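You operate a simulated robot arm through the tools that you are given. There is no shell and no other tool.

The job below is to be done with a simulated two-armed robot. You get a single attempt, and the scene is never put back.

JOB
Probe the block with the orange top and put it in the lane that the screen names.
Fine: swing the arm clear again; adjust and range knobs and the other two blocks of its row stay.

Only the result counts: the job must be done as asked and must still hold three seconds after the hand-in. Knocking over, shifting, dropping, spilling or breaking anything else fails it.

ROBOT AND FRAMES
Two 7-joint arms with two-finger grippers on one trunk that stands fixed in place. Base frame: the origin is at the foot of the trunk, x ahead of it, y to its left, z up. Lengths are in mm, angles in degrees, forces in N, time in s.
The left shoulder is at [46, 175, 1203], the right one opposite. With the tool pointing down near the work surface each hand reaches from about 100 to 840 mm from the base axis, measured 20 degrees to its own side. Payload 2.94 kg a hand.
The tool frame of a hand sits at the grasp point between the pads (the TCP): z along the fingers, y along the line on which they close. The tips reach 30 mm beyond it. The gripper opens to 138 mm; its body begins 109 mm behind the TCP.
Orientation is told as [roll, pitch, yaw] about the base's x, y, z axes, in that order, counted from this pose: with the fingers straight down and closing along the base's y, the tool's x points along the base's -x, its y along +y and its z along -z.

CONTROLS
- The arms move only by the tool play_rows. It takes "left_plan", "right_plan" or both (then of equal length, played together; a hand with none holds still); each is text: rows parted by semicolons, each of 6 numbers parted by spaces: the shift along the tool's x, y, z in mm, then the turn, a rotation vector about the tool's x, y, z in degrees. In form: tx ty tz ax ay az; .... A call has 1 to 20 rows; each row is the pose to reach, as a shift and turn from the pose commanded when the call began, along the tool's axes at that moment. "left_fingers" and "right_fingers" are, for a hand that has rows, the gripper command, from -1 (shut) to 1 (fully open), values between in proportion, set as the call begins (left out, the last holds). A row lasts 0.2 s, in which the tool goes at most 50 mm and 8.6 degrees; a call with a longer step from one row to the next is refused whole, and so is a gripper value outside its range. A pose out of reach is approached as far as the arm can. The call stops where the force on the tool passes 40 N (or 10 N more than at its start, if that is more) or the arm is blocked; 0.2 s more then pass. Each finger travels about 45 mm/s and halts on what it meets, pressing with about 34 N; the grip force reading is that of the motor and also rises with nothing between the fingers. The clock runs only during rows and for 0.2 s after the last one: add rows that repeat a pose to give the fingers time. The reply holds the time, the measured pose of the TCP, the force on the tool along the base axes, the opening and the grip force, in the units named above and with some noise, with the torque about the TCP (base axes, N m) and any sound that the robot's microphone picked up, and new pictures: "pictures" is both (left out), scene, wrist or none (wrist: the cameras of the hands that moved).
- Cameras (640 x 400 px; columns grow to the right, rows downward): "scene" is now at [96.5, 35.5, 1668.1]; the picture's right is [0.48, -0.88, 0.00], its down [-0.72, -0.40, -0.56] and it looks along [0.49, 0.27, -0.83] (base axes); focal length 337 px, centre (320, 200). "left" rides on the left gripper at [71, -19, -146] in its tool frame; the picture's right is [0.26, 0.97, 0.00], its down [-0.85, 0.23, -0.48] and it looks along [-0.46, 0.12, 0.88] (tool axes); focal length 280 px, centre (320, 200). "right" rides on the right gripper at [71, 19, -146] in its tool frame; the picture's right is [-0.26, 0.97, 0.00], its down [-0.85, -0.23, -0.48] and it looks along [-0.46, -0.12, 0.88] (tool axes); focal length 280 px, centre (320, 200). There is no depth. A picture from a camera that has moved, and an enlarged one, comes with that camera's place and axes in the base frame and with its lens.
- move_column(by): moves the trunk up (or, below 0, down) by that many mm; the arms and the scene camera ride with it, the base frame stays. It gives what a move gives, with no picture.
- aim_head(pan, tilt): turns the head with the scene camera to pan (to the left, within 120 degrees either way) and tilt (down, from -29 to 69), counted from straight ahead of the robot (the tilt from the chest, where the trunk bows). It gives what a move gives, and a new picture of the scene camera.
- inspect(camera, box): a new picture of the part [left, top, right, bottom] of that camera's present view, enlarged. No time passes.
- job_done(): hands the job in; it is judged then, once.

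Places have to be worked out from the pictures, the camera data and where the tool is seen. Open the grippers and draw the arms clear of the work before you hand the job in, unless the task says otherwise.

The tools are called by a JSON object that holds its "api" and its "payload". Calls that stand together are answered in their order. play_rows: Moves the arms, as the interface text tells. Its arguments: {"type":"object","properties":{"left_plan":{"type":"string"},"left_fingers":{"type":"number"},"right_plan":{"type":"string"},"right_fingers":{"type":"number"},"pictures":{"type":"string","enum":["both","scene","wrist","none"]}},"required":[]} The other tools are called the same way: move_column (by) moves the trunk up or down; aim_head (pan, tilt) turns the head that bears the scene camera; inspect (camera, box) takes an enlarged picture of a part of a camera's view; job_done () hands the job in.

At the start:

```text
time_s: 0.0
left_tcp_pos: [347.4, 476.0, 1127.6]
left_orientation: [0.1, 0.0, -0.1]
left_ft_force: [0.1, -0.5, -0.3]
left_moment: [0.0, 0.02, -0.02]
left_width: 137.9
left_grip_force: 0.1
right_tcp_pos: [505.7, 63.9, 1128.4]
right_orientation: [0.1, 0.1, 0.1]
right_ft_force: [0.5, -0.5, -0.4]
right_moment: [0.03, 0.01, -0.03]
right_width: 138.2
right_grip_force: 0.0
trunk travel left (down, up): [-375.0, 359.0]
head pan, tilt (commanded): [28.8, 55.6]
```

scene: 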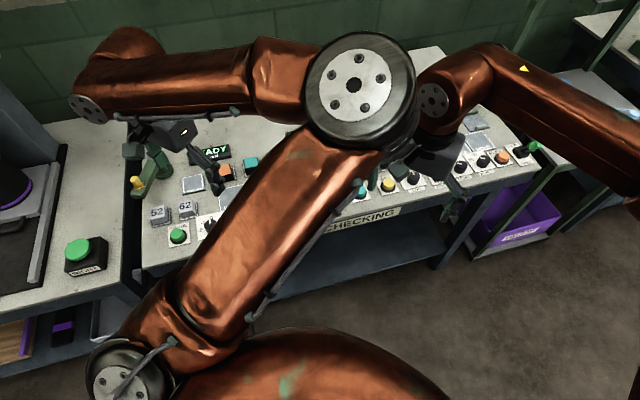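
right: 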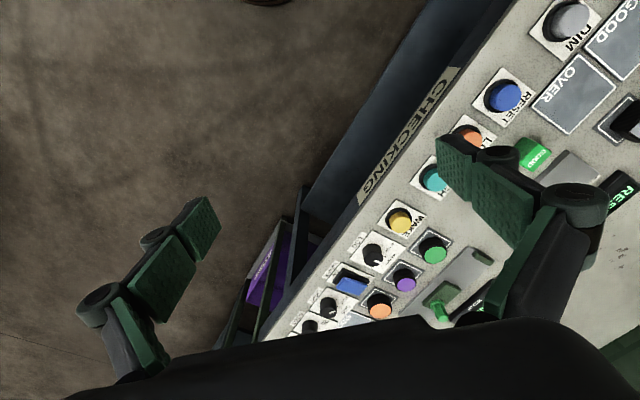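
left: 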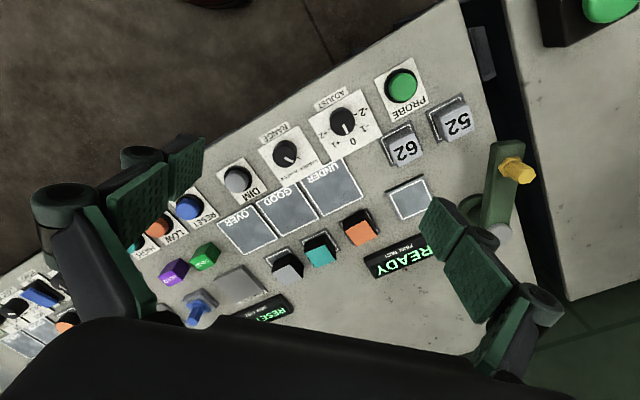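

I see a checking table with a probe station; the left wrist camera shows three blocks (grey, teal, orange tops), a swing arm with a yellow handle, adjust/range knobs, and lanes OVER/GOOD/UNDER. I enlarge the views to read details.

{"api": "inspect", "payload": {"camera": "left", "box": [320, 60, 560, 210]}}

{"api": "inspect", "payload": {"camera": "left", "box": [200, 130, 440, 280]}}

{"api": "inspect", "payload": {"camera": "left", "box": [140, 180, 380, 330]}}

{"api": "inspect", "payload": {"camera": "scene", "box": [120, 110, 312, 230]}}

```text
2.67 times, centred on (440, 135) of left
camera zoom: at [275.6, 456.3, 1272.9], right [-0.26, 0.97, 0.0], down [0.85, 0.23, 0.48], along [0.46, 0.12, -0.88], focal length 748 px, centre (0, 373)
```

zoom: 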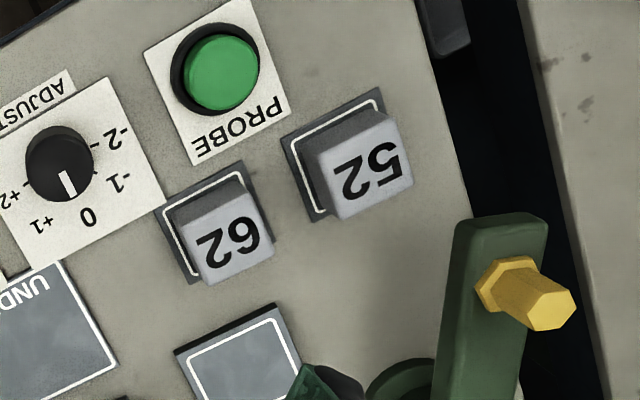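

```text
2.67 times, centred on (320, 205) of left
camera zoom: at [275.6, 456.3, 1272.9], right [-0.26, 0.97, 0.0], down [0.85, 0.23, 0.48], along [0.46, 0.12, -0.88], focal length 748 px, centre (320, 187)
```

zoom: 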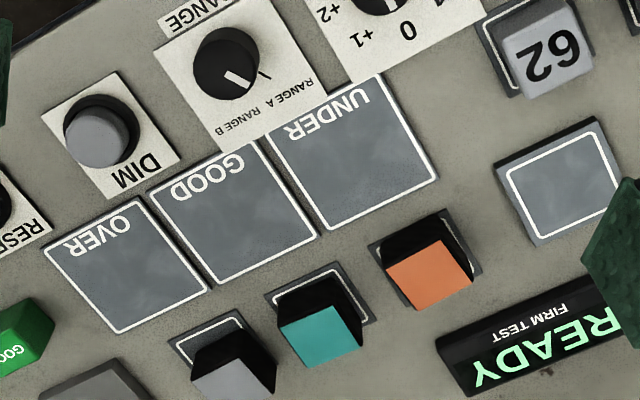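

```text
2.67 times, centred on (260, 255) of left
camera zoom: at [275.6, 456.3, 1272.9], right [-0.26, 0.97, 0.0], down [0.85, 0.23, 0.48], along [0.46, 0.12, -0.88], focal length 748 px, centre (480, 53)
```

zoom: 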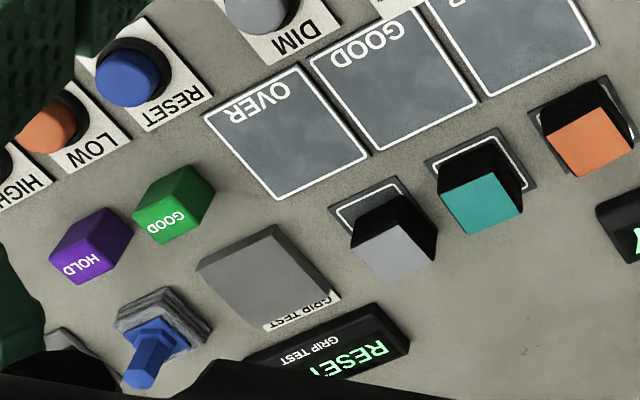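

```text
3.33 times, centred on (216, 170) of scene
camera zoom: at [96.5, 35.5, 1668.1], right [0.48, -0.88, 0.0], down [-0.72, -0.4, -0.56], along [0.49, 0.27, -0.83], focal length 1123 px, centre (667, 300)
```

zoom: 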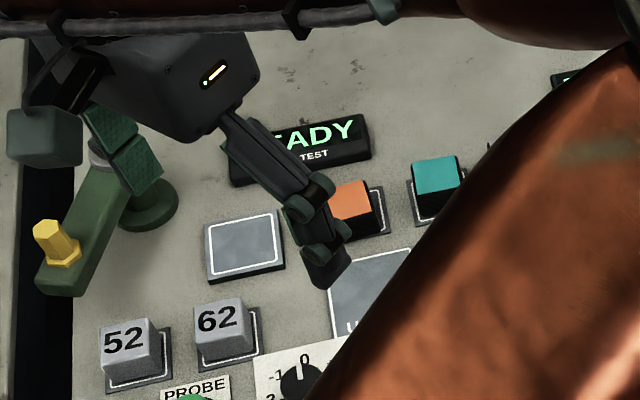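

The station reads: a "FIRM TEST" plate with a pivoting green swing arm (yellow handle), a PROBE button at about [288, 568, 878], and lanes OVER/GOOD/UNDER. I'll draw the right arm aside and lift the left hand for a clearer overview.

{"api": "play_rows", "payload": {"left_plan": "0 0 -40 0 0 0; 0 0 -80 0 0 0; 0 0 -120 0 0 0; 0 0 -160 0 0 0; 0 0 -160 0 0 0; 0 0 -160 0 0 0", "right_plan": "0 -40 0 0 0 0; 0 -80 0 0 0 0; 0 -120 0 0 0 0; 0 -160 0 0 0 0; 0 -200 0 0 0 0; 0 -240 0 0 0 0", "pictures": "both"}}

```text
time_s: 1.4
left_tcp_pos: [348.9, 472.7, 1289.0]
left_orientation: [0.2, -0.2, -0.1]
left_ft_force: [0.7, 0.1, 0.2]
left_moment: [0.09, -0.03, -0.02]
left_width: 138.0
left_grip_force: 0.0
right_tcp_pos: [505.9, -178.2, 1128.5]
right_orientation: [0.2, 0.0, 0.0]
right_ft_force: [0.2, -0.3, 0.9]
right_moment: [0.03, 0.02, -0.01]
right_width: 137.9
right_grip_force: 0.1
trunk travel left (down, up): [-375.0, 359.0]
head pan, tilt (commanded): [28.8, 55.6]
camera scene: at [96.1, 32.9, 1668.2], right [0.48, -0.88, 0.0], down [-0.72, -0.4, -0.57], along [0.49, 0.27, -0.82], focal length 337 px, centre (320, 200)
camera right: at [434.9, -160.0, 1275.0], right [0.26, 0.97, 0.0], down [0.85, -0.23, 0.47], along [0.46, -0.12, -0.88], focal length 280 px, centre (320, 200)
camera left: at [276.9, 452.7, 1434.0], right [-0.26, 0.97, 0.0], down [0.85, 0.23, 0.48], along [0.46, 0.13, -0.88], focal length 280 px, centre (320, 200)
```

scene: 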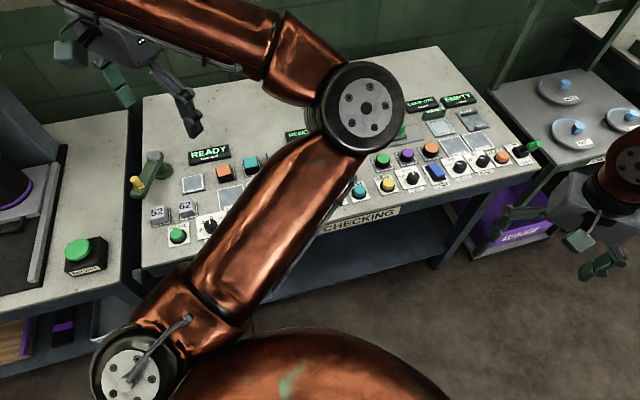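
right: 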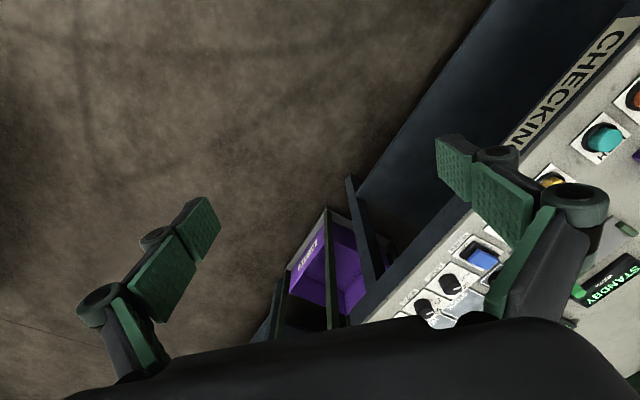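
left: 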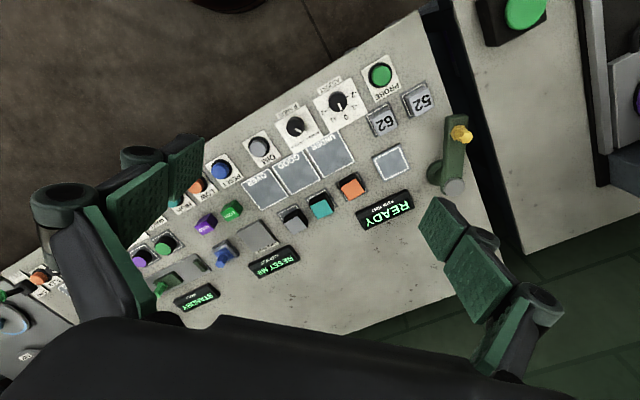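

Now the firmness station is in full view in both pictures. I enlarge both to measure positions and look at the swing arm.

{"api": "inspect", "payload": {"camera": "left", "box": [340, 40, 500, 140]}}

{"api": "inspect", "payload": {"camera": "left", "box": [340, 100, 500, 200]}}

{"api": "inspect", "payload": {"camera": "left", "box": [230, 130, 390, 230]}}

{"api": "inspect", "payload": {"camera": "scene", "box": [120, 130, 280, 250]}}

{"api": "inspect", "payload": {"camera": "left", "box": [320, 130, 480, 230]}}

```text
4.00 times, centred on (420, 90) of left
camera zoom: at [276.9, 452.7, 1434.0], right [-0.26, 0.97, 0.0], down [0.85, 0.23, 0.48], along [0.46, 0.13, -0.88], focal length 1122 px, centre (-80, 640)
```

zoom: 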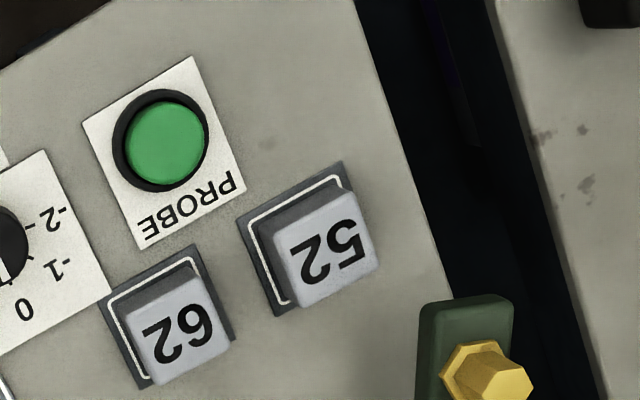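

```text
4.00 times, centred on (420, 150) of left
camera zoom: at [276.9, 452.7, 1434.0], right [-0.26, 0.97, 0.0], down [0.85, 0.23, 0.48], along [0.46, 0.13, -0.88], focal length 1122 px, centre (-80, 400)
```

zoom: 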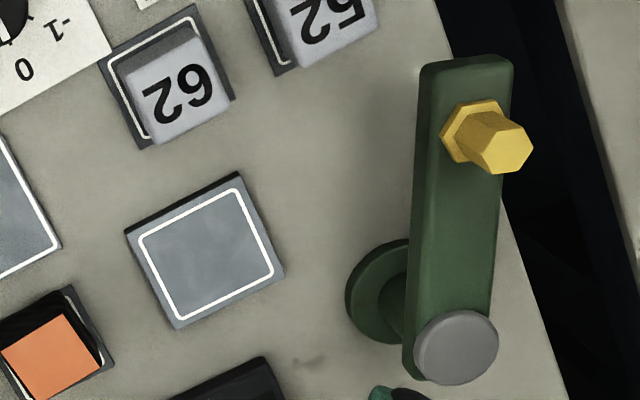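

```text
4.00 times, centred on (310, 180) of left
camera zoom: at [276.9, 452.7, 1434.0], right [-0.26, 0.97, 0.0], down [0.85, 0.23, 0.48], along [0.46, 0.13, -0.88], focal length 1122 px, centre (360, 280)
```

zoom: 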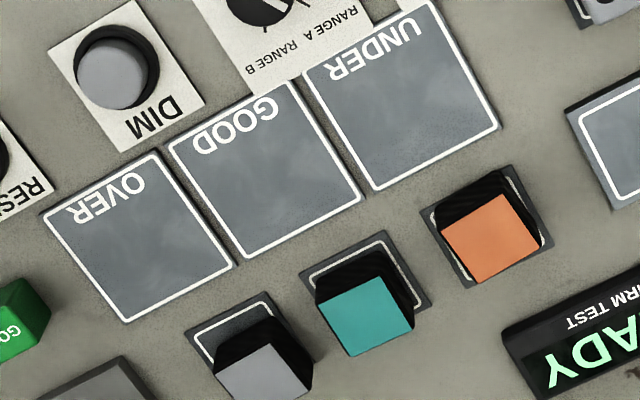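

```text
3.33 times, centred on (200, 190) of scene
camera zoom: at [96.1, 32.9, 1668.2], right [0.48, -0.88, 0.0], down [-0.72, -0.4, -0.57], along [0.49, 0.27, -0.82], focal length 1123 px, centre (720, 233)
```

zoom: 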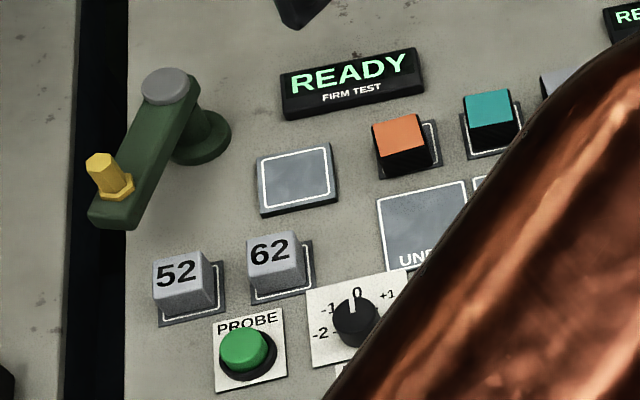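

```text
4.00 times, centred on (400, 180) of left
camera zoom: at [276.9, 452.7, 1434.0], right [-0.26, 0.97, 0.0], down [0.85, 0.23, 0.48], along [0.46, 0.13, -0.88], focal length 1122 px, centre (0, 280)
```

zoom: 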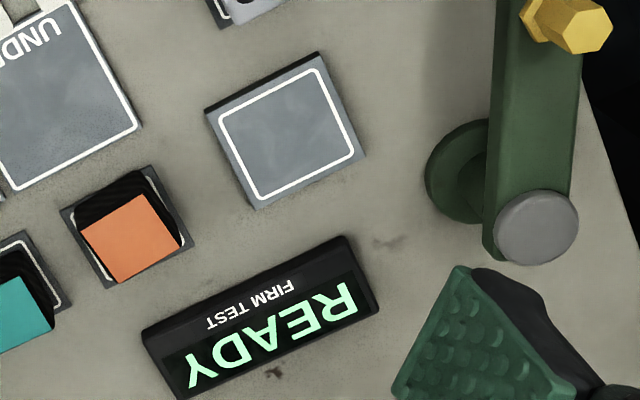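

Plate centre is about [450, 663, 860] and the orange block's top roughly [516, 589, ~890]. I zoom harder on the block, nest, swing arm and lanes to refine.

{"api": "inspect", "payload": {"camera": "left", "box": [325, 165, 389, 205]}}

{"api": "inspect", "payload": {"camera": "scene", "box": [205, 155, 269, 195]}}

{"api": "inspect", "payload": {"camera": "scene", "box": [125, 145, 205, 205]}}

{"api": "inspect", "payload": {"camera": "left", "box": [416, 108, 480, 200]}}

```text
10.00 times, centred on (357, 185) of left
camera zoom: at [276.9, 452.7, 1434.0], right [-0.26, 0.97, 0.0], down [0.85, 0.23, 0.48], along [0.46, 0.13, -0.88], focal length 2804 px, centre (-50, 350)
```

zoom: 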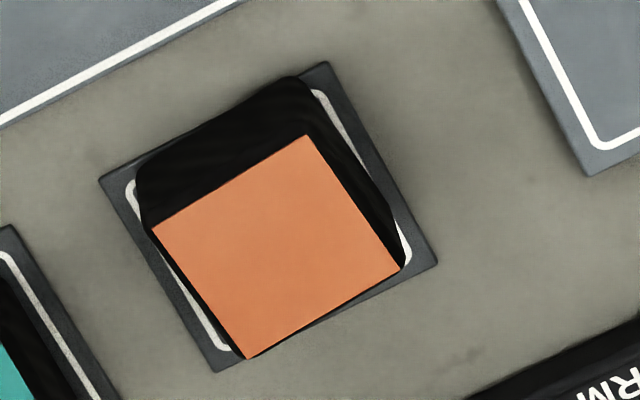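

```text
10.00 times, centred on (237, 175) of scene
camera zoom: at [96.1, 32.9, 1668.2], right [0.48, -0.88, 0.0], down [-0.72, -0.4, -0.57], along [0.49, 0.27, -0.82], focal length 3370 px, centre (1150, 450)
```

zoom: 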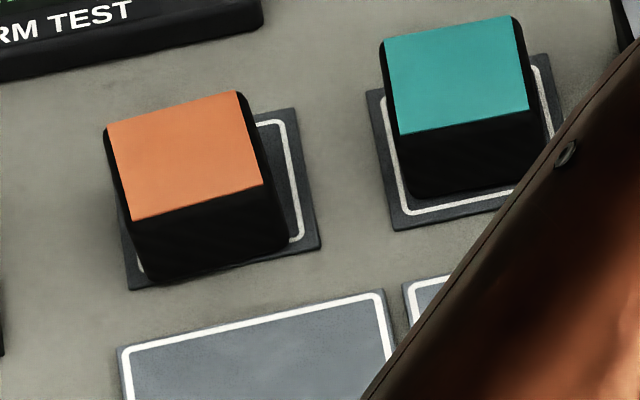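

```text
6.67 times, centred on (165, 175) of scene
camera zoom: at [96.1, 32.9, 1668.2], right [0.48, -0.88, 0.0], down [-0.72, -0.4, -0.57], along [0.49, 0.27, -0.82], focal length 2247 px, centre (1353, 367)
```

zoom: 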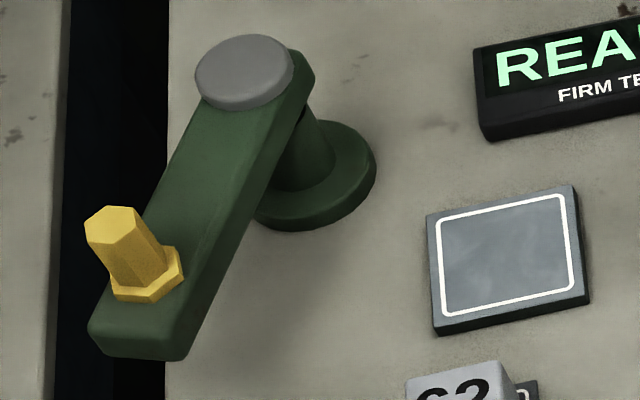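

```text
4.35 times, centred on (448, 154) of left
camera zoom: at [276.9, 452.7, 1434.0], right [-0.26, 0.97, 0.0], down [0.85, 0.23, 0.48], along [0.46, 0.13, -0.88], focal length 1219 px, centre (-236, 400)
```

zoom: 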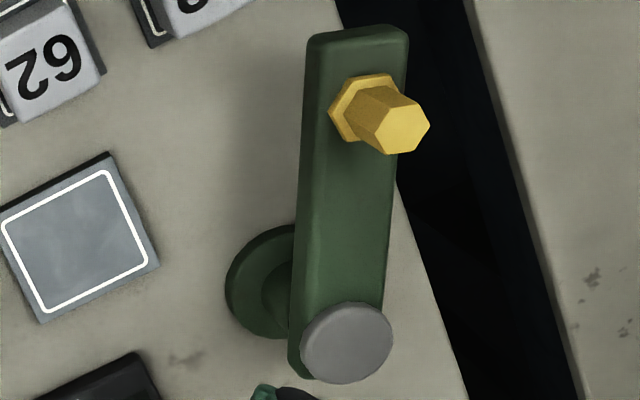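

Zoomed triangulation: panel is at 45°, orange block top centre ≈ [517.5, 590.4, 893] turned about 49.5°, plate ≈ [450.5, 663, 860], swing-arm pivot ≈ [438, 767], its peg top ≈ [341, 727.5, 967] (radius 105, equal to pivot–plate distance). I move the left hand above the orange block with yaw −40.5 so that the fingers close front/back, clear of the neighbouring blocks.

{"api": "play_rows", "payload": {"left_plan": "-21 14.7 30 0 0 5; -42 29.4 60 0 0 10; -63 44.1 90 0 0 15; -84 58.8 120 0 0 20; -105 73.5 150 0 0 25; -126 88.2 180 0 0 30; -147 103 210 0 0 35; -168.6 117.7 239 0 0 40.5; -168.6 117.7 239 0 0 40.5; -168.6 117.7 239 0 0 40.5", "left_fingers": 0.16, "pictures": "both"}}

```text
time_s: 3.6
left_tcp_pos: [514.5, 592.0, 1049.2]
left_orientation: [0.0, -0.1, -40.6]
left_ft_force: [-0.3, 1.2, 0.0]
left_moment: [-0.01, 0.01, 0.0]
left_width: 80.2
left_grip_force: 0.0
right_tcp_pos: [505.7, -175.8, 1128.6]
right_orientation: [0.0, 0.1, 0.0]
right_ft_force: [0.0, 0.6, 0.1]
right_moment: [-0.02, 0.02, -0.01]
right_width: 137.7
right_grip_force: 0.1
trunk travel left (down, up): [-375.0, 359.0]
head pan, tilt (commanded): [28.8, 55.6]
camera scene: at [97.1, 36.0, 1668.0], right [0.48, -0.88, 0.0], down [-0.72, -0.4, -0.56], along [0.49, 0.27, -0.83], focal length 337 px, centre (320, 200)
camera left: at [448.4, 623.6, 1194.0], right [0.43, 0.9, 0.0], down [0.79, -0.38, 0.48], along [0.43, -0.2, -0.88], focal length 280 px, centre (320, 200)
```

scene: 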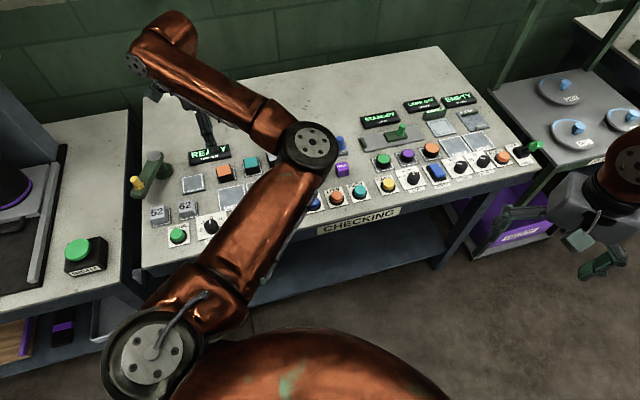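
left: 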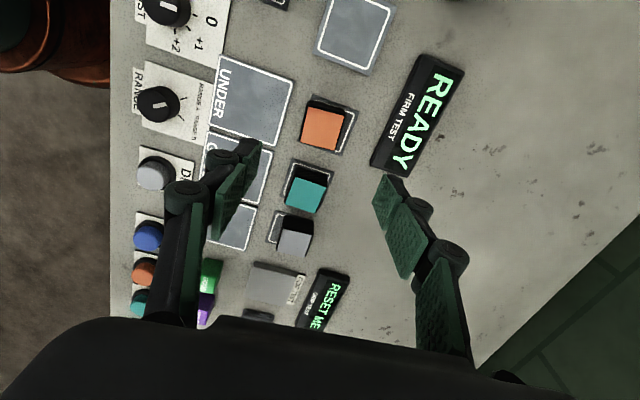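

The hand is right above the orange block (the tool axis projects to about (320,127), where the block's top is). I zoom in to refine its centre and rotation.

{"api": "inspect", "payload": {"camera": "left", "box": [288, 80, 384, 160]}}

{"api": "inspect", "payload": {"camera": "left", "box": [160, 120, 480, 320]}}

```text
5.00 times, centred on (336, 120) of left
camera zoom: at [448.4, 623.6, 1194.0], right [0.43, 0.9, 0.0], down [0.79, -0.38, 0.48], along [0.43, -0.2, -0.88], focal length 1402 px, centre (240, 600)
```

zoom: 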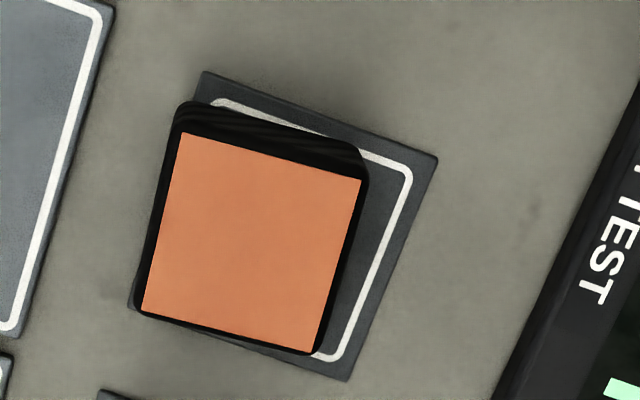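

```text
2.00 times, centred on (320, 220) of left
camera zoom: at [448.4, 623.6, 1194.0], right [0.43, 0.9, 0.0], down [0.79, -0.38, 0.48], along [0.43, -0.2, -0.88], focal length 561 px, centre (320, 160)
```

zoom: 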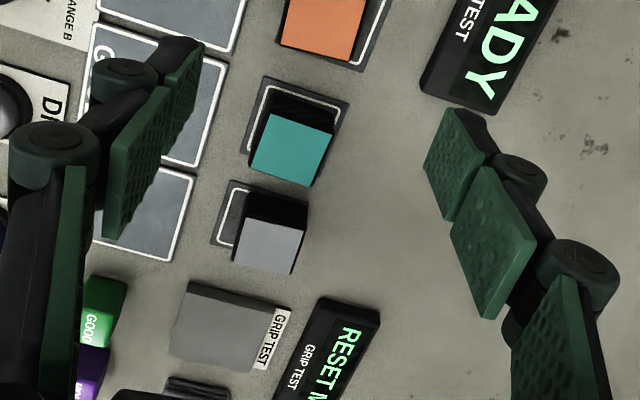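

The block sits within 1° of the gripper's axes and about (−3, +3) mm off in the tool frame; its top is z ≈ 890 and the nest z ≈ 858. I descend to TCP z ≈ 912 with the fingers 80 mm open and check.

{"api": "play_rows", "payload": {"left_plan": "-3 3 30 0 0 0; -3 3 60 0 0 0; -3 3 90 0 0 0; -3 3 115 0 0 0; -3 3 137 0 0 0; -3 3 137 0 0 0", "left_fingers": 0.16, "pictures": "both"}}

```text
time_s: 5.0
left_tcp_pos: [519.7, 592.3, 913.4]
left_orientation: [0.0, -0.1, -40.5]
left_ft_force: [-0.6, 0.5, -0.7]
left_moment: [-0.02, -0.01, 0.0]
left_width: 80.2
left_grip_force: 0.0
right_tcp_pos: [505.6, -175.0, 1129.7]
right_orientation: [0.1, 0.1, -0.1]
right_ft_force: [-0.5, 0.6, 0.3]
right_moment: [0.02, 0.01, -0.04]
right_width: 138.0
right_grip_force: 0.0
trunk travel left (down, up): [-375.0, 359.0]
head pan, tilt (commanded): [28.8, 55.6]
camera scene: at [96.3, 35.3, 1668.1], right [0.48, -0.88, 0.0], down [-0.72, -0.4, -0.56], along [0.49, 0.27, -0.83], focal length 337 px, centre (320, 200)
camera left: at [453.0, 623.3, 1057.9], right [0.43, 0.9, 0.0], down [0.79, -0.38, 0.48], along [0.43, -0.2, -0.88], focal length 280 px, centre (320, 200)
```

scene: 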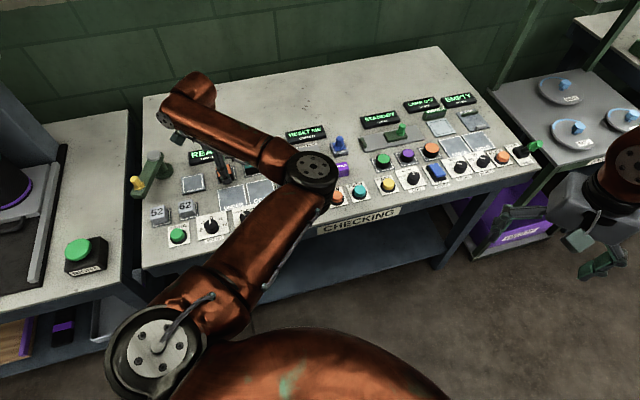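
left: 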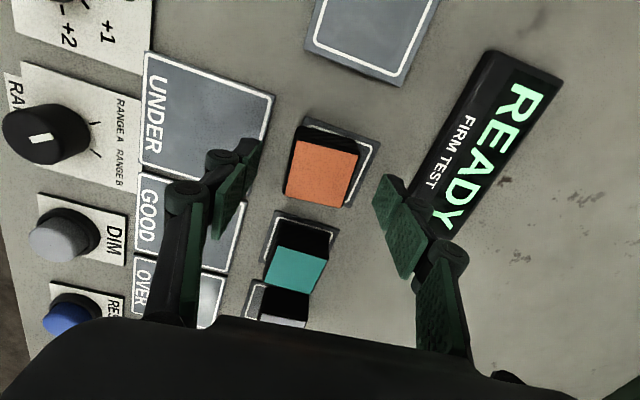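

The fingers straddle the block. I check clearances to the screen and the depth with zooms.

{"api": "inspect", "payload": {"camera": "left", "box": [200, 90, 440, 240]}}

{"api": "inspect", "payload": {"camera": "scene", "box": [180, 130, 276, 190]}}

```text
2.67 times, centred on (320, 165) of left
camera zoom: at [453.0, 623.3, 1057.9], right [0.43, 0.9, 0.0], down [0.79, -0.38, 0.48], along [0.43, -0.2, -0.88], focal length 748 px, centre (320, 293)
```

zoom: 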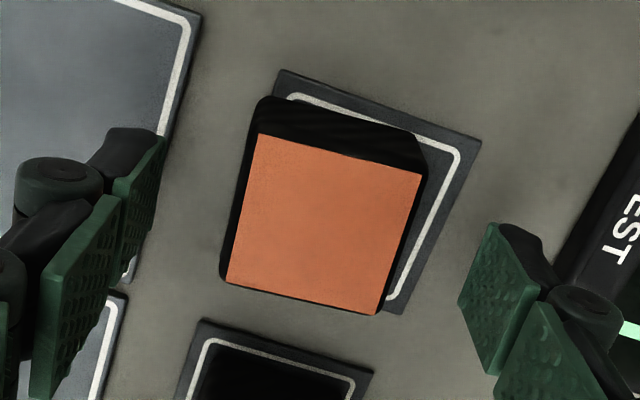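

```text
6.67 times, centred on (228, 160) of scene
camera zoom: at [96.3, 35.3, 1668.1], right [0.48, -0.88, 0.0], down [-0.72, -0.4, -0.56], along [0.49, 0.27, -0.83], focal length 2247 px, centre (933, 467)
```

zoom: 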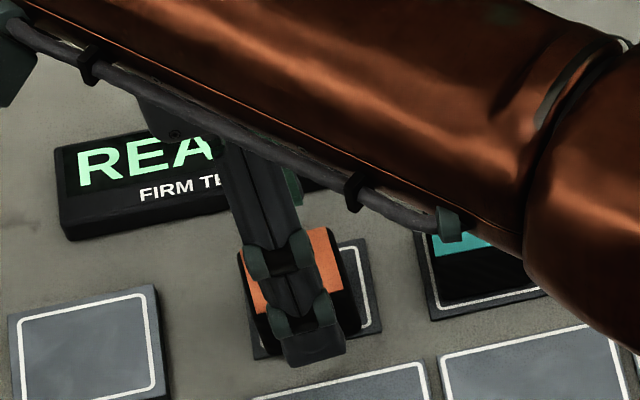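

Block is centred between the fingers within 1 mm. I descend the last 19 mm (tips ≈ 864) and then close.

{"api": "play_rows", "payload": {"left_plan": "0 0 10 0 0 0; 0 0 19 0 0 0; 0 0 19 0 0 0", "left_fingers": 0.16, "pictures": "none"}}

{"api": "play_rows", "payload": {"left_plan": "0 0 0 0 0 0; 0 0 0 0 0 0; 0 0 0 0 0 0; 0 0 0 0 0 0; 0 0 0 0 0 0", "left_fingers": -1, "pictures": "wrist"}}

```text
time_s: 5.8
left_tcp_pos: [521.0, 594.6, 893.1]
left_orientation: [0.1, 0.1, -40.6]
left_ft_force: [-0.5, -0.6, 0.5]
left_moment: [-0.02, 0.0, 0.03]
left_width: 80.1
left_grip_force: 0.1
right_tcp_pos: [504.8, -175.8, 1129.6]
right_orientation: [0.2, 0.2, -0.1]
right_ft_force: [-0.8, 0.9, -0.3]
right_moment: [0.0, 0.03, 0.02]
right_width: 137.7
right_grip_force: 0.1
trunk travel left (down, up): [-375.0, 359.0]
head pan, tilt (commanded): [28.8, 55.6]
```

```text
time_s: 7.0
left_tcp_pos: [521.2, 593.4, 893.8]
left_orientation: [0.2, 0.0, -40.6]
left_ft_force: [-0.6, -0.7, 0.1]
left_moment: [0.0, 0.05, 0.0]
left_width: 42.8
left_grip_force: 33.9
right_tcp_pos: [507.5, -176.0, 1129.9]
right_orientation: [0.1, 0.1, 0.0]
right_ft_force: [-1.1, -0.1, 0.0]
right_moment: [0.0, -0.01, -0.02]
right_width: 137.8
right_grip_force: 0.0
trunk travel left (down, up): [-375.0, 359.0]
head pan, tilt (commanded): [28.8, 55.6]
camera left: at [454.1, 624.3, 1038.4], right [0.43, 0.9, 0.0], down [0.79, -0.38, 0.48], along [0.43, -0.2, -0.88], focal length 280 px, centre (320, 200)
```

left: 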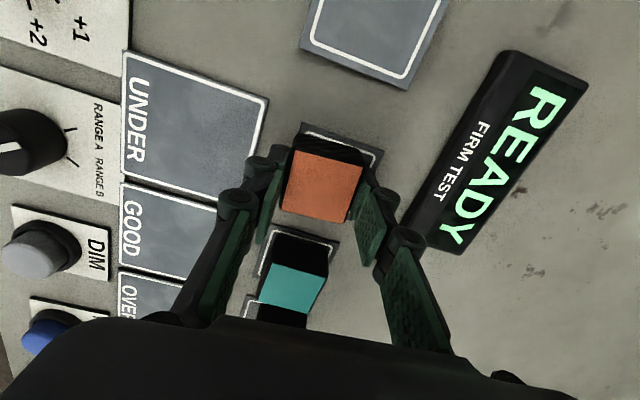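

Gripped (42.8 mm, 34 N). I lift 60 mm and carry the block over to the test plate, turning 4.5° to square it with the plate.

{"api": "play_rows", "payload": {"left_plan": "0 0 -20 0 0 0; 0 0 -40 0 0 0; 0 0 -60 0 0 0; 25 2 -60 0 0 1.5; 50 4 -60 0 0 3; 75 6 -60 0 0 4.5; 98 7 -60 0 0 4.5; 98 7 -60 0 0 4.5; 98 7 -60 0 0 4.5", "left_fingers": -1, "pictures": "both"}}

```text
time_s: 9.0
left_tcp_pos: [448.1, 663.6, 952.5]
left_orientation: [0.1, 0.1, -45.1]
left_ft_force: [-0.5, 0.2, 0.7]
left_moment: [0.0, -0.02, 0.03]
left_width: 42.7
left_grip_force: 33.4
right_tcp_pos: [506.4, -174.8, 1129.8]
right_orientation: [0.1, 0.0, 0.0]
right_ft_force: [0.3, -0.5, 0.2]
right_moment: [0.01, -0.01, -0.02]
right_width: 138.2
right_grip_force: 0.1
trunk travel left (down, up): [-375.0, 359.0]
head pan, tilt (commanded): [28.8, 55.6]
camera scene: at [96.4, 36.0, 1668.1], right [0.48, -0.88, 0.0], down [-0.72, -0.4, -0.56], along [0.49, 0.27, -0.83], focal length 337 px, centre (320, 200)
camera left: at [384.4, 700.1, 1097.4], right [0.5, 0.87, 0.0], down [0.76, -0.44, 0.48], along [0.41, -0.24, -0.88], focal length 280 px, centre (320, 200)
```

scene: 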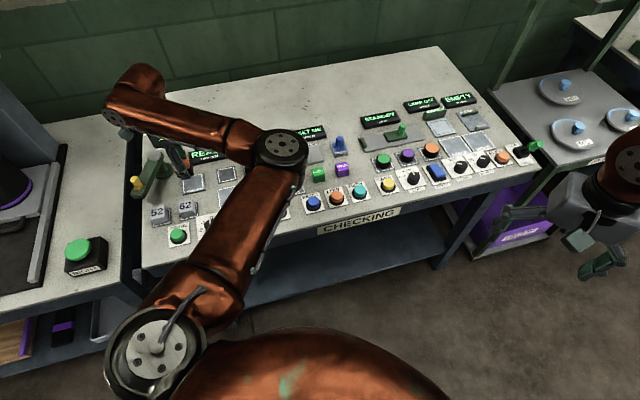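
left: 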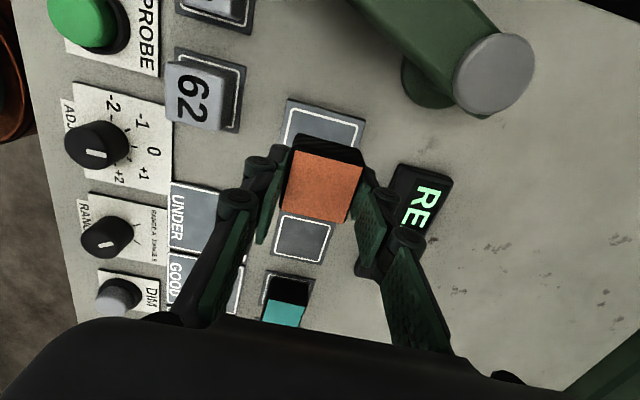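

The block hangs over the plate area. I zoom to fix the plate's corners and check the clearance to the swing arm.

{"api": "inspect", "payload": {"camera": "left", "box": [250, 80, 410, 180]}}

{"api": "inspect", "payload": {"camera": "scene", "box": [120, 110, 280, 230]}}

```text
4.00 times, centred on (330, 130) of left
camera zoom: at [384.4, 700.1, 1097.4], right [0.5, 0.87, 0.0], down [0.76, -0.44, 0.48], along [0.41, -0.24, -0.88], focal length 1122 px, centre (280, 480)
```

zoom: 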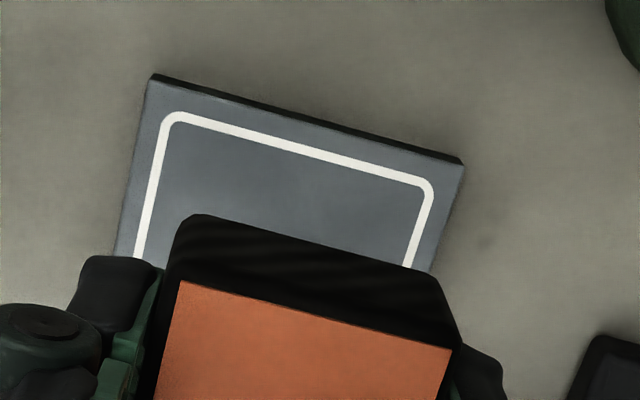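

```text
3.33 times, centred on (200, 170) of scene
camera zoom: at [96.4, 36.0, 1668.1], right [0.48, -0.88, 0.0], down [-0.72, -0.4, -0.56], along [0.49, 0.27, -0.83], focal length 1123 px, centre (720, 300)
```

zoom: 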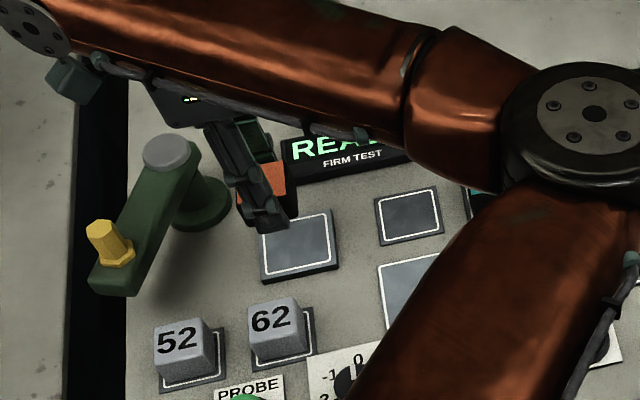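

Plate centre is (−4, −1.3) mm in the tool frame. I shift and lower the block to just about contact (TCP ≈ 897).

{"api": "play_rows", "payload": {"left_plan": "-4 -1.3 0 0 0 0; -4 -1.3 20 0 0 0; -4 -1.3 40 0 0 0; -4 -1.3 50 0 0 0; -4 -1.3 54 0 0 0; -4 -1.3 54 0 0 0; -4 -1.3 54 0 0 0", "left_fingers": -1, "pictures": "both"}}

```text
time_s: 10.6
left_tcp_pos: [452.6, 659.2, 899.1]
left_orientation: [0.2, 0.0, -45.0]
left_ft_force: [0.5, 2.3, 6.4]
left_moment: [-0.01, 0.08, 0.01]
left_width: 42.8
left_grip_force: 34.1
right_tcp_pos: [505.8, -175.5, 1129.7]
right_orientation: [0.0, 0.1, 0.0]
right_ft_force: [0.4, 0.9, 0.3]
right_moment: [-0.01, -0.01, 0.04]
right_width: 138.2
right_grip_force: 0.0
trunk travel left (down, up): [-375.0, 359.0]
head pan, tilt (commanded): [28.8, 55.6]
camera scene: at [96.1, 35.1, 1668.2], right [0.48, -0.88, 0.0], down [-0.72, -0.4, -0.56], along [0.49, 0.27, -0.83], focal length 337 px, centre (320, 200)
camera left: at [387.3, 694.8, 1044.4], right [0.5, 0.87, 0.0], down [0.76, -0.44, 0.48], along [0.41, -0.23, -0.88], focal length 280 px, centre (320, 200)
```

scene: 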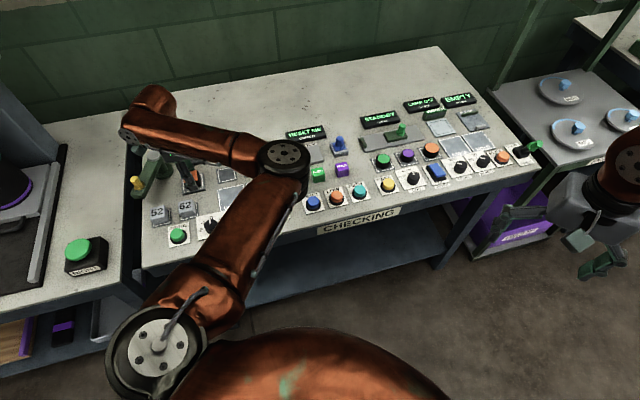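
left: 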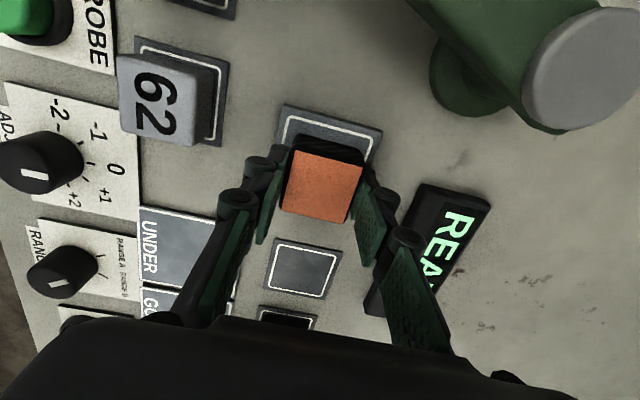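

A 6.4 N upward force shows the block resting on the plate. I check the centring in a zoom before releasing.

{"api": "inspect", "payload": {"camera": "left", "box": [256, 90, 400, 240]}}

```text
2.67 times, centred on (328, 165) of left
camera zoom: at [387.3, 694.8, 1044.4], right [0.5, 0.87, 0.0], down [0.76, -0.44, 0.48], along [0.41, -0.23, -0.88], focal length 748 px, centre (299, 293)
```

zoom: 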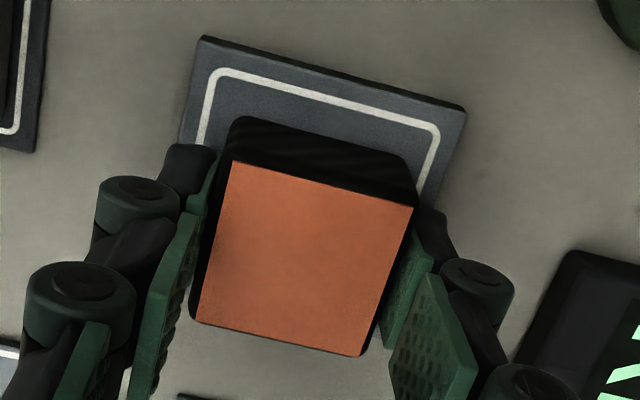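

The block is about 3–4 mm off-centre along the tool's x (gap 16 vs 12 mm). I lift slightly, shift +3.5 mm, and set it down again.

{"api": "play_rows", "payload": {"left_plan": "0 0 -5 0 0 0; 3.5 0 -5 0 0 0; 3.5 0 -5 0 0 0; 3.5 0 -1.5 0 0 0; 3.5 0 -0.5 0 0 0; 3.5 0 -0.5 0 0 0", "left_fingers": -1, "pictures": "wrist"}}

```text
time_s: 12.0
left_tcp_pos: [450.0, 662.0, 900.9]
left_orientation: [0.1, 0.0, -45.1]
left_ft_force: [0.5, -1.3, -0.4]
left_moment: [0.01, 0.02, 0.02]
left_width: 42.5
left_grip_force: 33.8
right_tcp_pos: [506.5, -175.2, 1128.9]
right_orientation: [0.1, 0.2, 0.0]
right_ft_force: [0.2, -0.8, -0.5]
right_moment: [-0.01, 0.02, 0.02]
right_width: 138.1
right_grip_force: 0.0
trunk travel left (down, up): [-375.0, 359.0]
head pan, tilt (commanded): [28.8, 55.6]
camera left: at [385.9, 697.0, 1045.1], right [0.5, 0.87, 0.0], down [0.76, -0.44, 0.48], along [0.41, -0.24, -0.88], focal length 280 px, centre (320, 200)
```

left: 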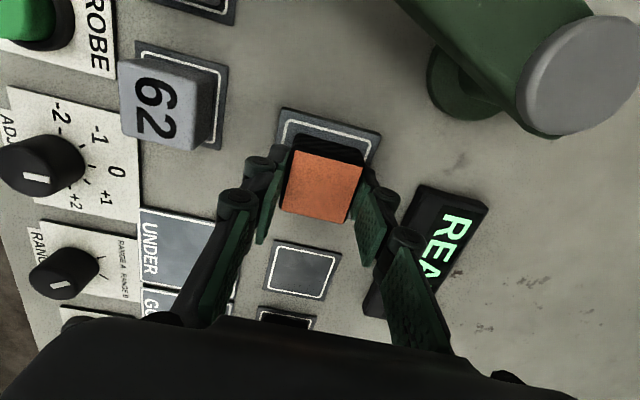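

Centred now at TCP [450, 662]. I lower the last millimetre and open the fingers to about 75 mm, then rise straight up.

{"api": "play_rows", "payload": {"left_plan": "0 0 1 0 0 0; 0 0 1 0 0 0", "left_fingers": -1, "pictures": "none"}}

{"api": "play_rows", "payload": {"left_plan": "0 0 0 0 0 0; 0 0 0 0 0 0; 0 0 0 0 0 0; 0 0 0 0 0 0", "left_fingers": 0.09, "pictures": "wrist"}}

```text
time_s: 12.6
left_tcp_pos: [449.1, 660.8, 899.4]
left_orientation: [0.1, 0.0, -45.1]
left_ft_force: [0.7, 0.5, 3.6]
left_moment: [-0.03, 0.02, 0.0]
left_width: 43.0
left_grip_force: 33.9
right_tcp_pos: [506.4, -176.5, 1129.9]
right_orientation: [0.0, 0.1, 0.1]
right_ft_force: [0.5, 0.3, -0.8]
right_moment: [0.0, -0.01, 0.01]
right_width: 138.1
right_grip_force: 0.1
trunk travel left (down, up): [-375.0, 359.0]
head pan, tilt (commanded): [28.8, 55.6]
```

```text
time_s: 13.6
left_tcp_pos: [449.5, 661.1, 898.2]
left_orientation: [0.0, 0.0, -45.2]
left_ft_force: [0.2, 0.5, 0.2]
left_moment: [-0.02, 0.03, -0.02]
left_width: 75.0
left_grip_force: 0.1
right_tcp_pos: [506.8, -175.8, 1129.7]
right_orientation: [0.1, 0.1, 0.0]
right_ft_force: [-0.2, 0.3, 0.9]
right_moment: [-0.01, 0.0, -0.01]
right_width: 137.7
right_grip_force: 0.0
trunk travel left (down, up): [-375.0, 359.0]
head pan, tilt (commanded): [28.8, 55.6]
camera left: at [385.5, 696.9, 1043.8], right [0.5, 0.87, 0.0], down [0.76, -0.44, 0.48], along [0.41, -0.24, -0.88], focal length 280 px, centre (320, 200)
```

left: 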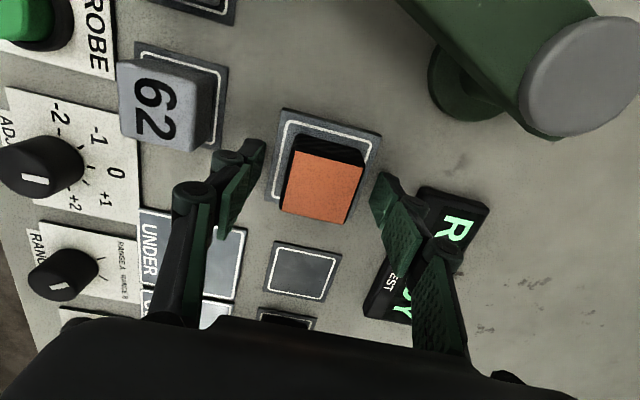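

Released cleanly. I rise and move above the swing arm's peg (~[342, 729]) turning to yaw ≈ +59.5, so the fingers can straddle the peg along its swing direction.

{"api": "play_rows", "payload": {"left_plan": "0 0 -40 0 0 0; 0 0 -80 0 0 0; 0 0 -120 0 0 0; 0 0 -162 0 0 0; 9.6 -2.2 -162 0 0 -8; 19 -4.4 -162 0 0 -16; 28.6 -6.6 -162 0 0 -24; 38 -8.7 -162 0 0 -32; 48 -11 -162 0 0 -40; 57 -13 -162 0 0 -48; 67 -15.3 -162 0 0 -56; 76.5 -17.5 -162 0 0 -64; 86 -19.7 -162 0 0 -72; 95.5 -21.8 -162 0 0 -80; 105 -24 -162 0 0 -88; 114.5 -26.2 -162 0 0 -96.5; 124 -28.4 -162 0 0 -104.7; 124 -28.4 -162 0 0 -104.7", "left_fingers": 0.09, "pictures": "both"}}

```text
time_s: 17.4
left_tcp_pos: [342.5, 729.8, 1061.4]
left_orientation: [0.1, -0.1, 59.6]
left_ft_force: [-0.8, 0.2, -0.1]
left_moment: [0.02, 0.01, -0.02]
left_width: 75.0
left_grip_force: 0.0
right_tcp_pos: [505.6, -175.3, 1129.8]
right_orientation: [0.0, 0.0, 0.0]
right_ft_force: [-0.8, 0.8, 0.7]
right_moment: [0.04, 0.02, 0.01]
right_width: 138.2
right_grip_force: 0.0
trunk travel left (down, up): [-375.0, 359.0]
head pan, tilt (commanded): [28.8, 55.6]
camera scene: at [96.8, 35.3, 1668.1], right [0.48, -0.88, 0.0], down [-0.72, -0.4, -0.56], along [0.49, 0.27, -0.83], focal length 337 px, centre (320, 200)
camera left: at [322.6, 657.7, 1206.2], right [-0.97, 0.26, 0.0], down [0.23, 0.85, 0.48], along [0.12, 0.46, -0.88], focal length 280 px, centre (320, 200)
```

scene: 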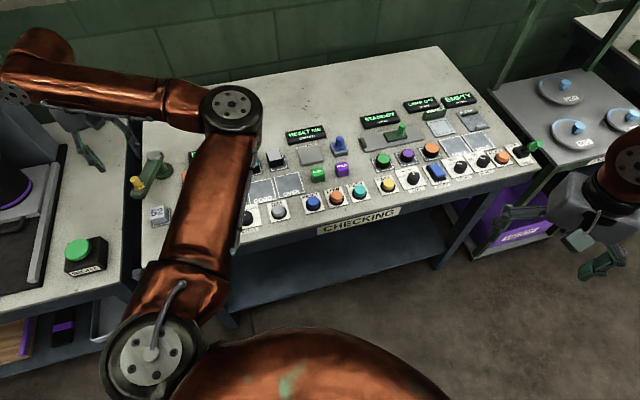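
left: 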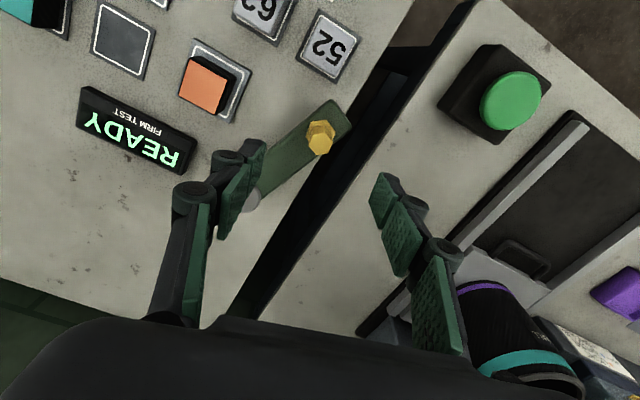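

The yaw is reached and the peg sits on the tool axis in the picture. I zoom in for the exact peg and pivot positions.

{"api": "inspect", "payload": {"camera": "left", "box": [230, 80, 390, 220]}}

{"api": "inspect", "payload": {"camera": "left", "box": [288, 110, 352, 160]}}

{"api": "inspect", "payload": {"camera": "scene", "box": [116, 140, 196, 200]}}

```text
2.86 times, centred on (310, 150) of left
camera zoom: at [322.6, 657.7, 1206.2], right [-0.97, 0.26, 0.0], down [0.23, 0.85, 0.48], along [0.12, 0.46, -0.88], focal length 801 px, centre (349, 343)
```

zoom: 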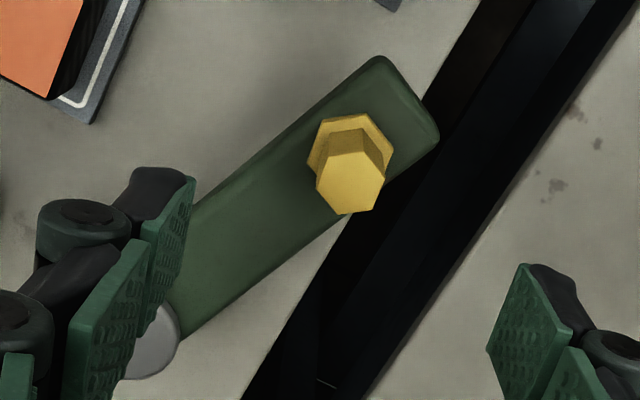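

```text
8.00 times, centred on (320, 135) of left
camera zoom: at [322.6, 657.7, 1206.2], right [-0.97, 0.26, 0.0], down [0.23, 0.85, 0.48], along [0.12, 0.46, -0.88], focal length 2243 px, centre (320, 720)
```

zoom: 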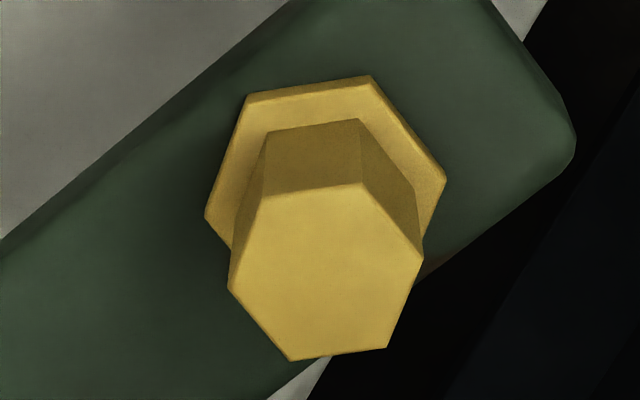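

```text
6.67 times, centred on (156, 170) of scene
camera zoom: at [96.8, 35.3, 1668.1], right [0.48, -0.88, 0.0], down [-0.72, -0.4, -0.56], along [0.49, 0.27, -0.83], focal length 2247 px, centre (1413, 400)
```

zoom: 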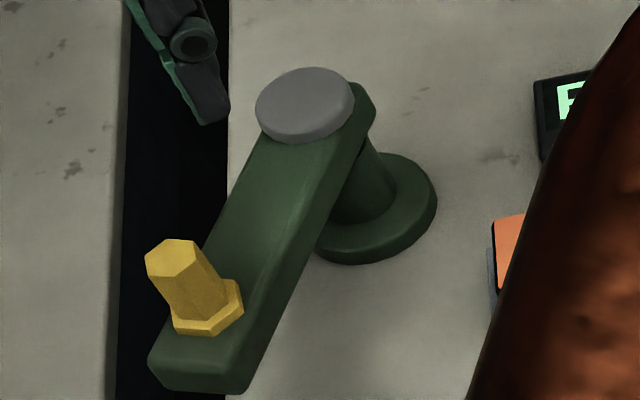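

Peg top centre ≈ [342, 730.5, ~967], flange top ≈ 933–937. Before swinging I check the beam's underside height against the block's top (~896).

{"api": "inspect", "payload": {"camera": "scene", "box": [130, 168, 162, 204]}}

{"api": "inspect", "payload": {"camera": "left", "box": [160, 30, 360, 155]}}

```text
11.11 times, centred on (146, 186) of scene
camera zoom: at [96.8, 35.3, 1668.1], right [0.48, -0.88, 0.0], down [-0.72, -0.4, -0.56], along [0.49, 0.27, -0.83], focal length 3745 px, centre (2253, 356)
```

zoom: 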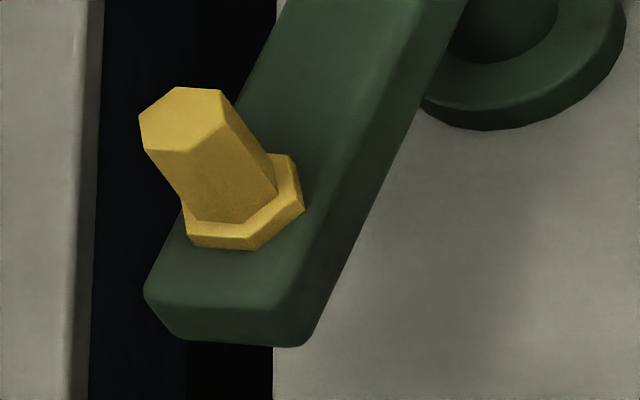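

```text
3.20 times, centred on (260, 92) of left
camera zoom: at [322.6, 657.7, 1206.2], right [-0.97, 0.26, 0.0], down [0.23, 0.85, 0.48], along [0.12, 0.46, -0.88], focal length 897 px, centre (512, 544)
```

zoom: 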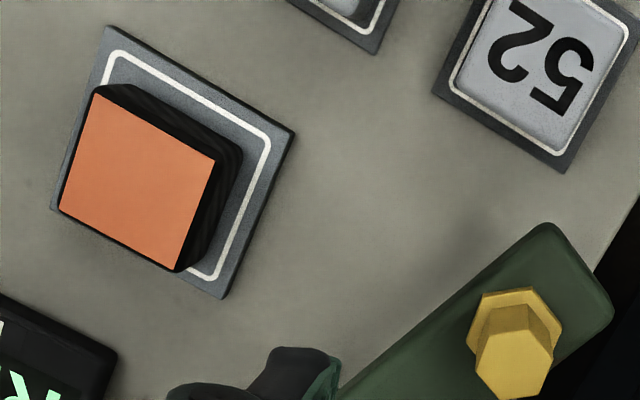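

Beam underside ≈ 915, so it clears the block (896) well; flange top ≈ 936. I descend to TCP z ≈ 972 (tips 942) around the peg and narrow the fingers to about 27 mm as a loose cage.

{"api": "play_rows", "payload": {"left_plan": "0 0.5 30 0 0 0; 0 0.5 60 0 0 0; 0 0.5 80 0 0 0; 0 0.5 89 0 0 0; 0 0.5 89 0 0 0", "left_fingers": 0.09, "pictures": "wrist"}}

{"api": "play_rows", "payload": {"left_plan": "0 0 0 0 0 0; 0 0 0 0 0 0; 0 0 0 0 0 0; 0 0 0 0 0 0", "left_fingers": -0.61, "pictures": "both"}}

```text
time_s: 18.6
left_tcp_pos: [342.6, 729.2, 971.0]
left_orientation: [0.0, -0.1, 59.6]
left_ft_force: [-0.1, 0.0, -0.1]
left_moment: [0.03, 0.01, -0.02]
left_width: 75.5
left_grip_force: 0.1
right_tcp_pos: [507.2, -176.1, 1129.2]
right_orientation: [0.1, 0.1, 0.1]
right_ft_force: [-0.2, -0.5, 0.5]
right_moment: [-0.01, -0.01, 0.01]
right_width: 138.0
right_grip_force: 0.0
trunk travel left (down, up): [-375.0, 359.0]
head pan, tilt (commanded): [28.8, 55.6]
camera left: at [323.0, 657.5, 1116.0], right [-0.96, 0.26, 0.0], down [0.23, 0.85, 0.48], along [0.13, 0.46, -0.88], focal length 280 px, centre (320, 200)
```

left: 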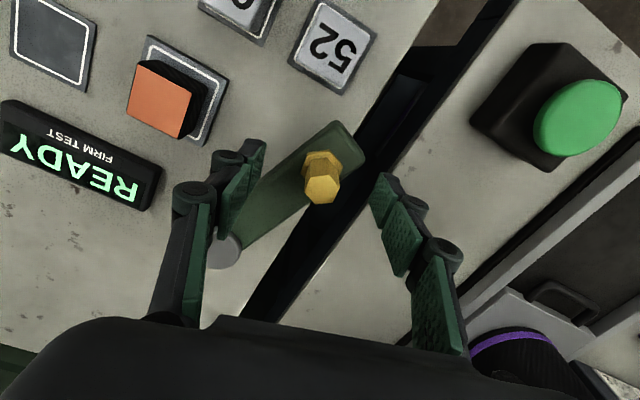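

```text
time_s: 19.6
left_tcp_pos: [342.7, 729.1, 970.9]
left_orientation: [0.0, -0.1, 59.6]
left_ft_force: [0.5, 0.1, 0.3]
left_moment: [0.0, -0.01, -0.01]
left_width: 26.8
left_grip_force: 0.1
right_tcp_pos: [507.0, -175.3, 1129.7]
right_orientation: [0.1, 0.1, 0.0]
right_ft_force: [0.5, -0.2, -0.1]
right_moment: [-0.05, -0.03, -0.03]
right_width: 138.3
right_grip_force: 0.1
trunk travel left (down, up): [-375.0, 359.0]
head pan, tilt (commanded): [28.8, 55.6]
camera scene: at [96.6, 35.6, 1668.1], right [0.48, -0.88, 0.0], down [-0.72, -0.4, -0.56], along [0.49, 0.27, -0.83], focal length 337 px, centre (320, 200)
camera left: at [322.9, 657.6, 1116.3], right [-0.96, 0.26, 0.0], down [0.23, 0.85, 0.48], along [0.13, 0.46, -0.88], focal length 280 px, centre (320, 200)
```

scene: 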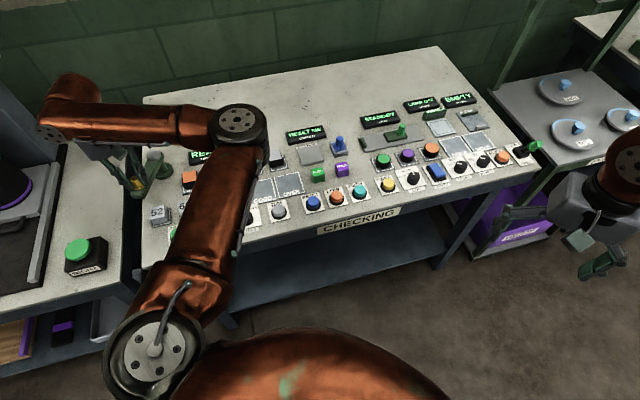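
left: 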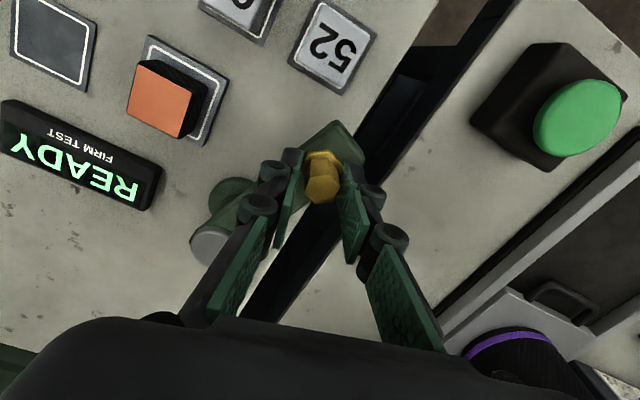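

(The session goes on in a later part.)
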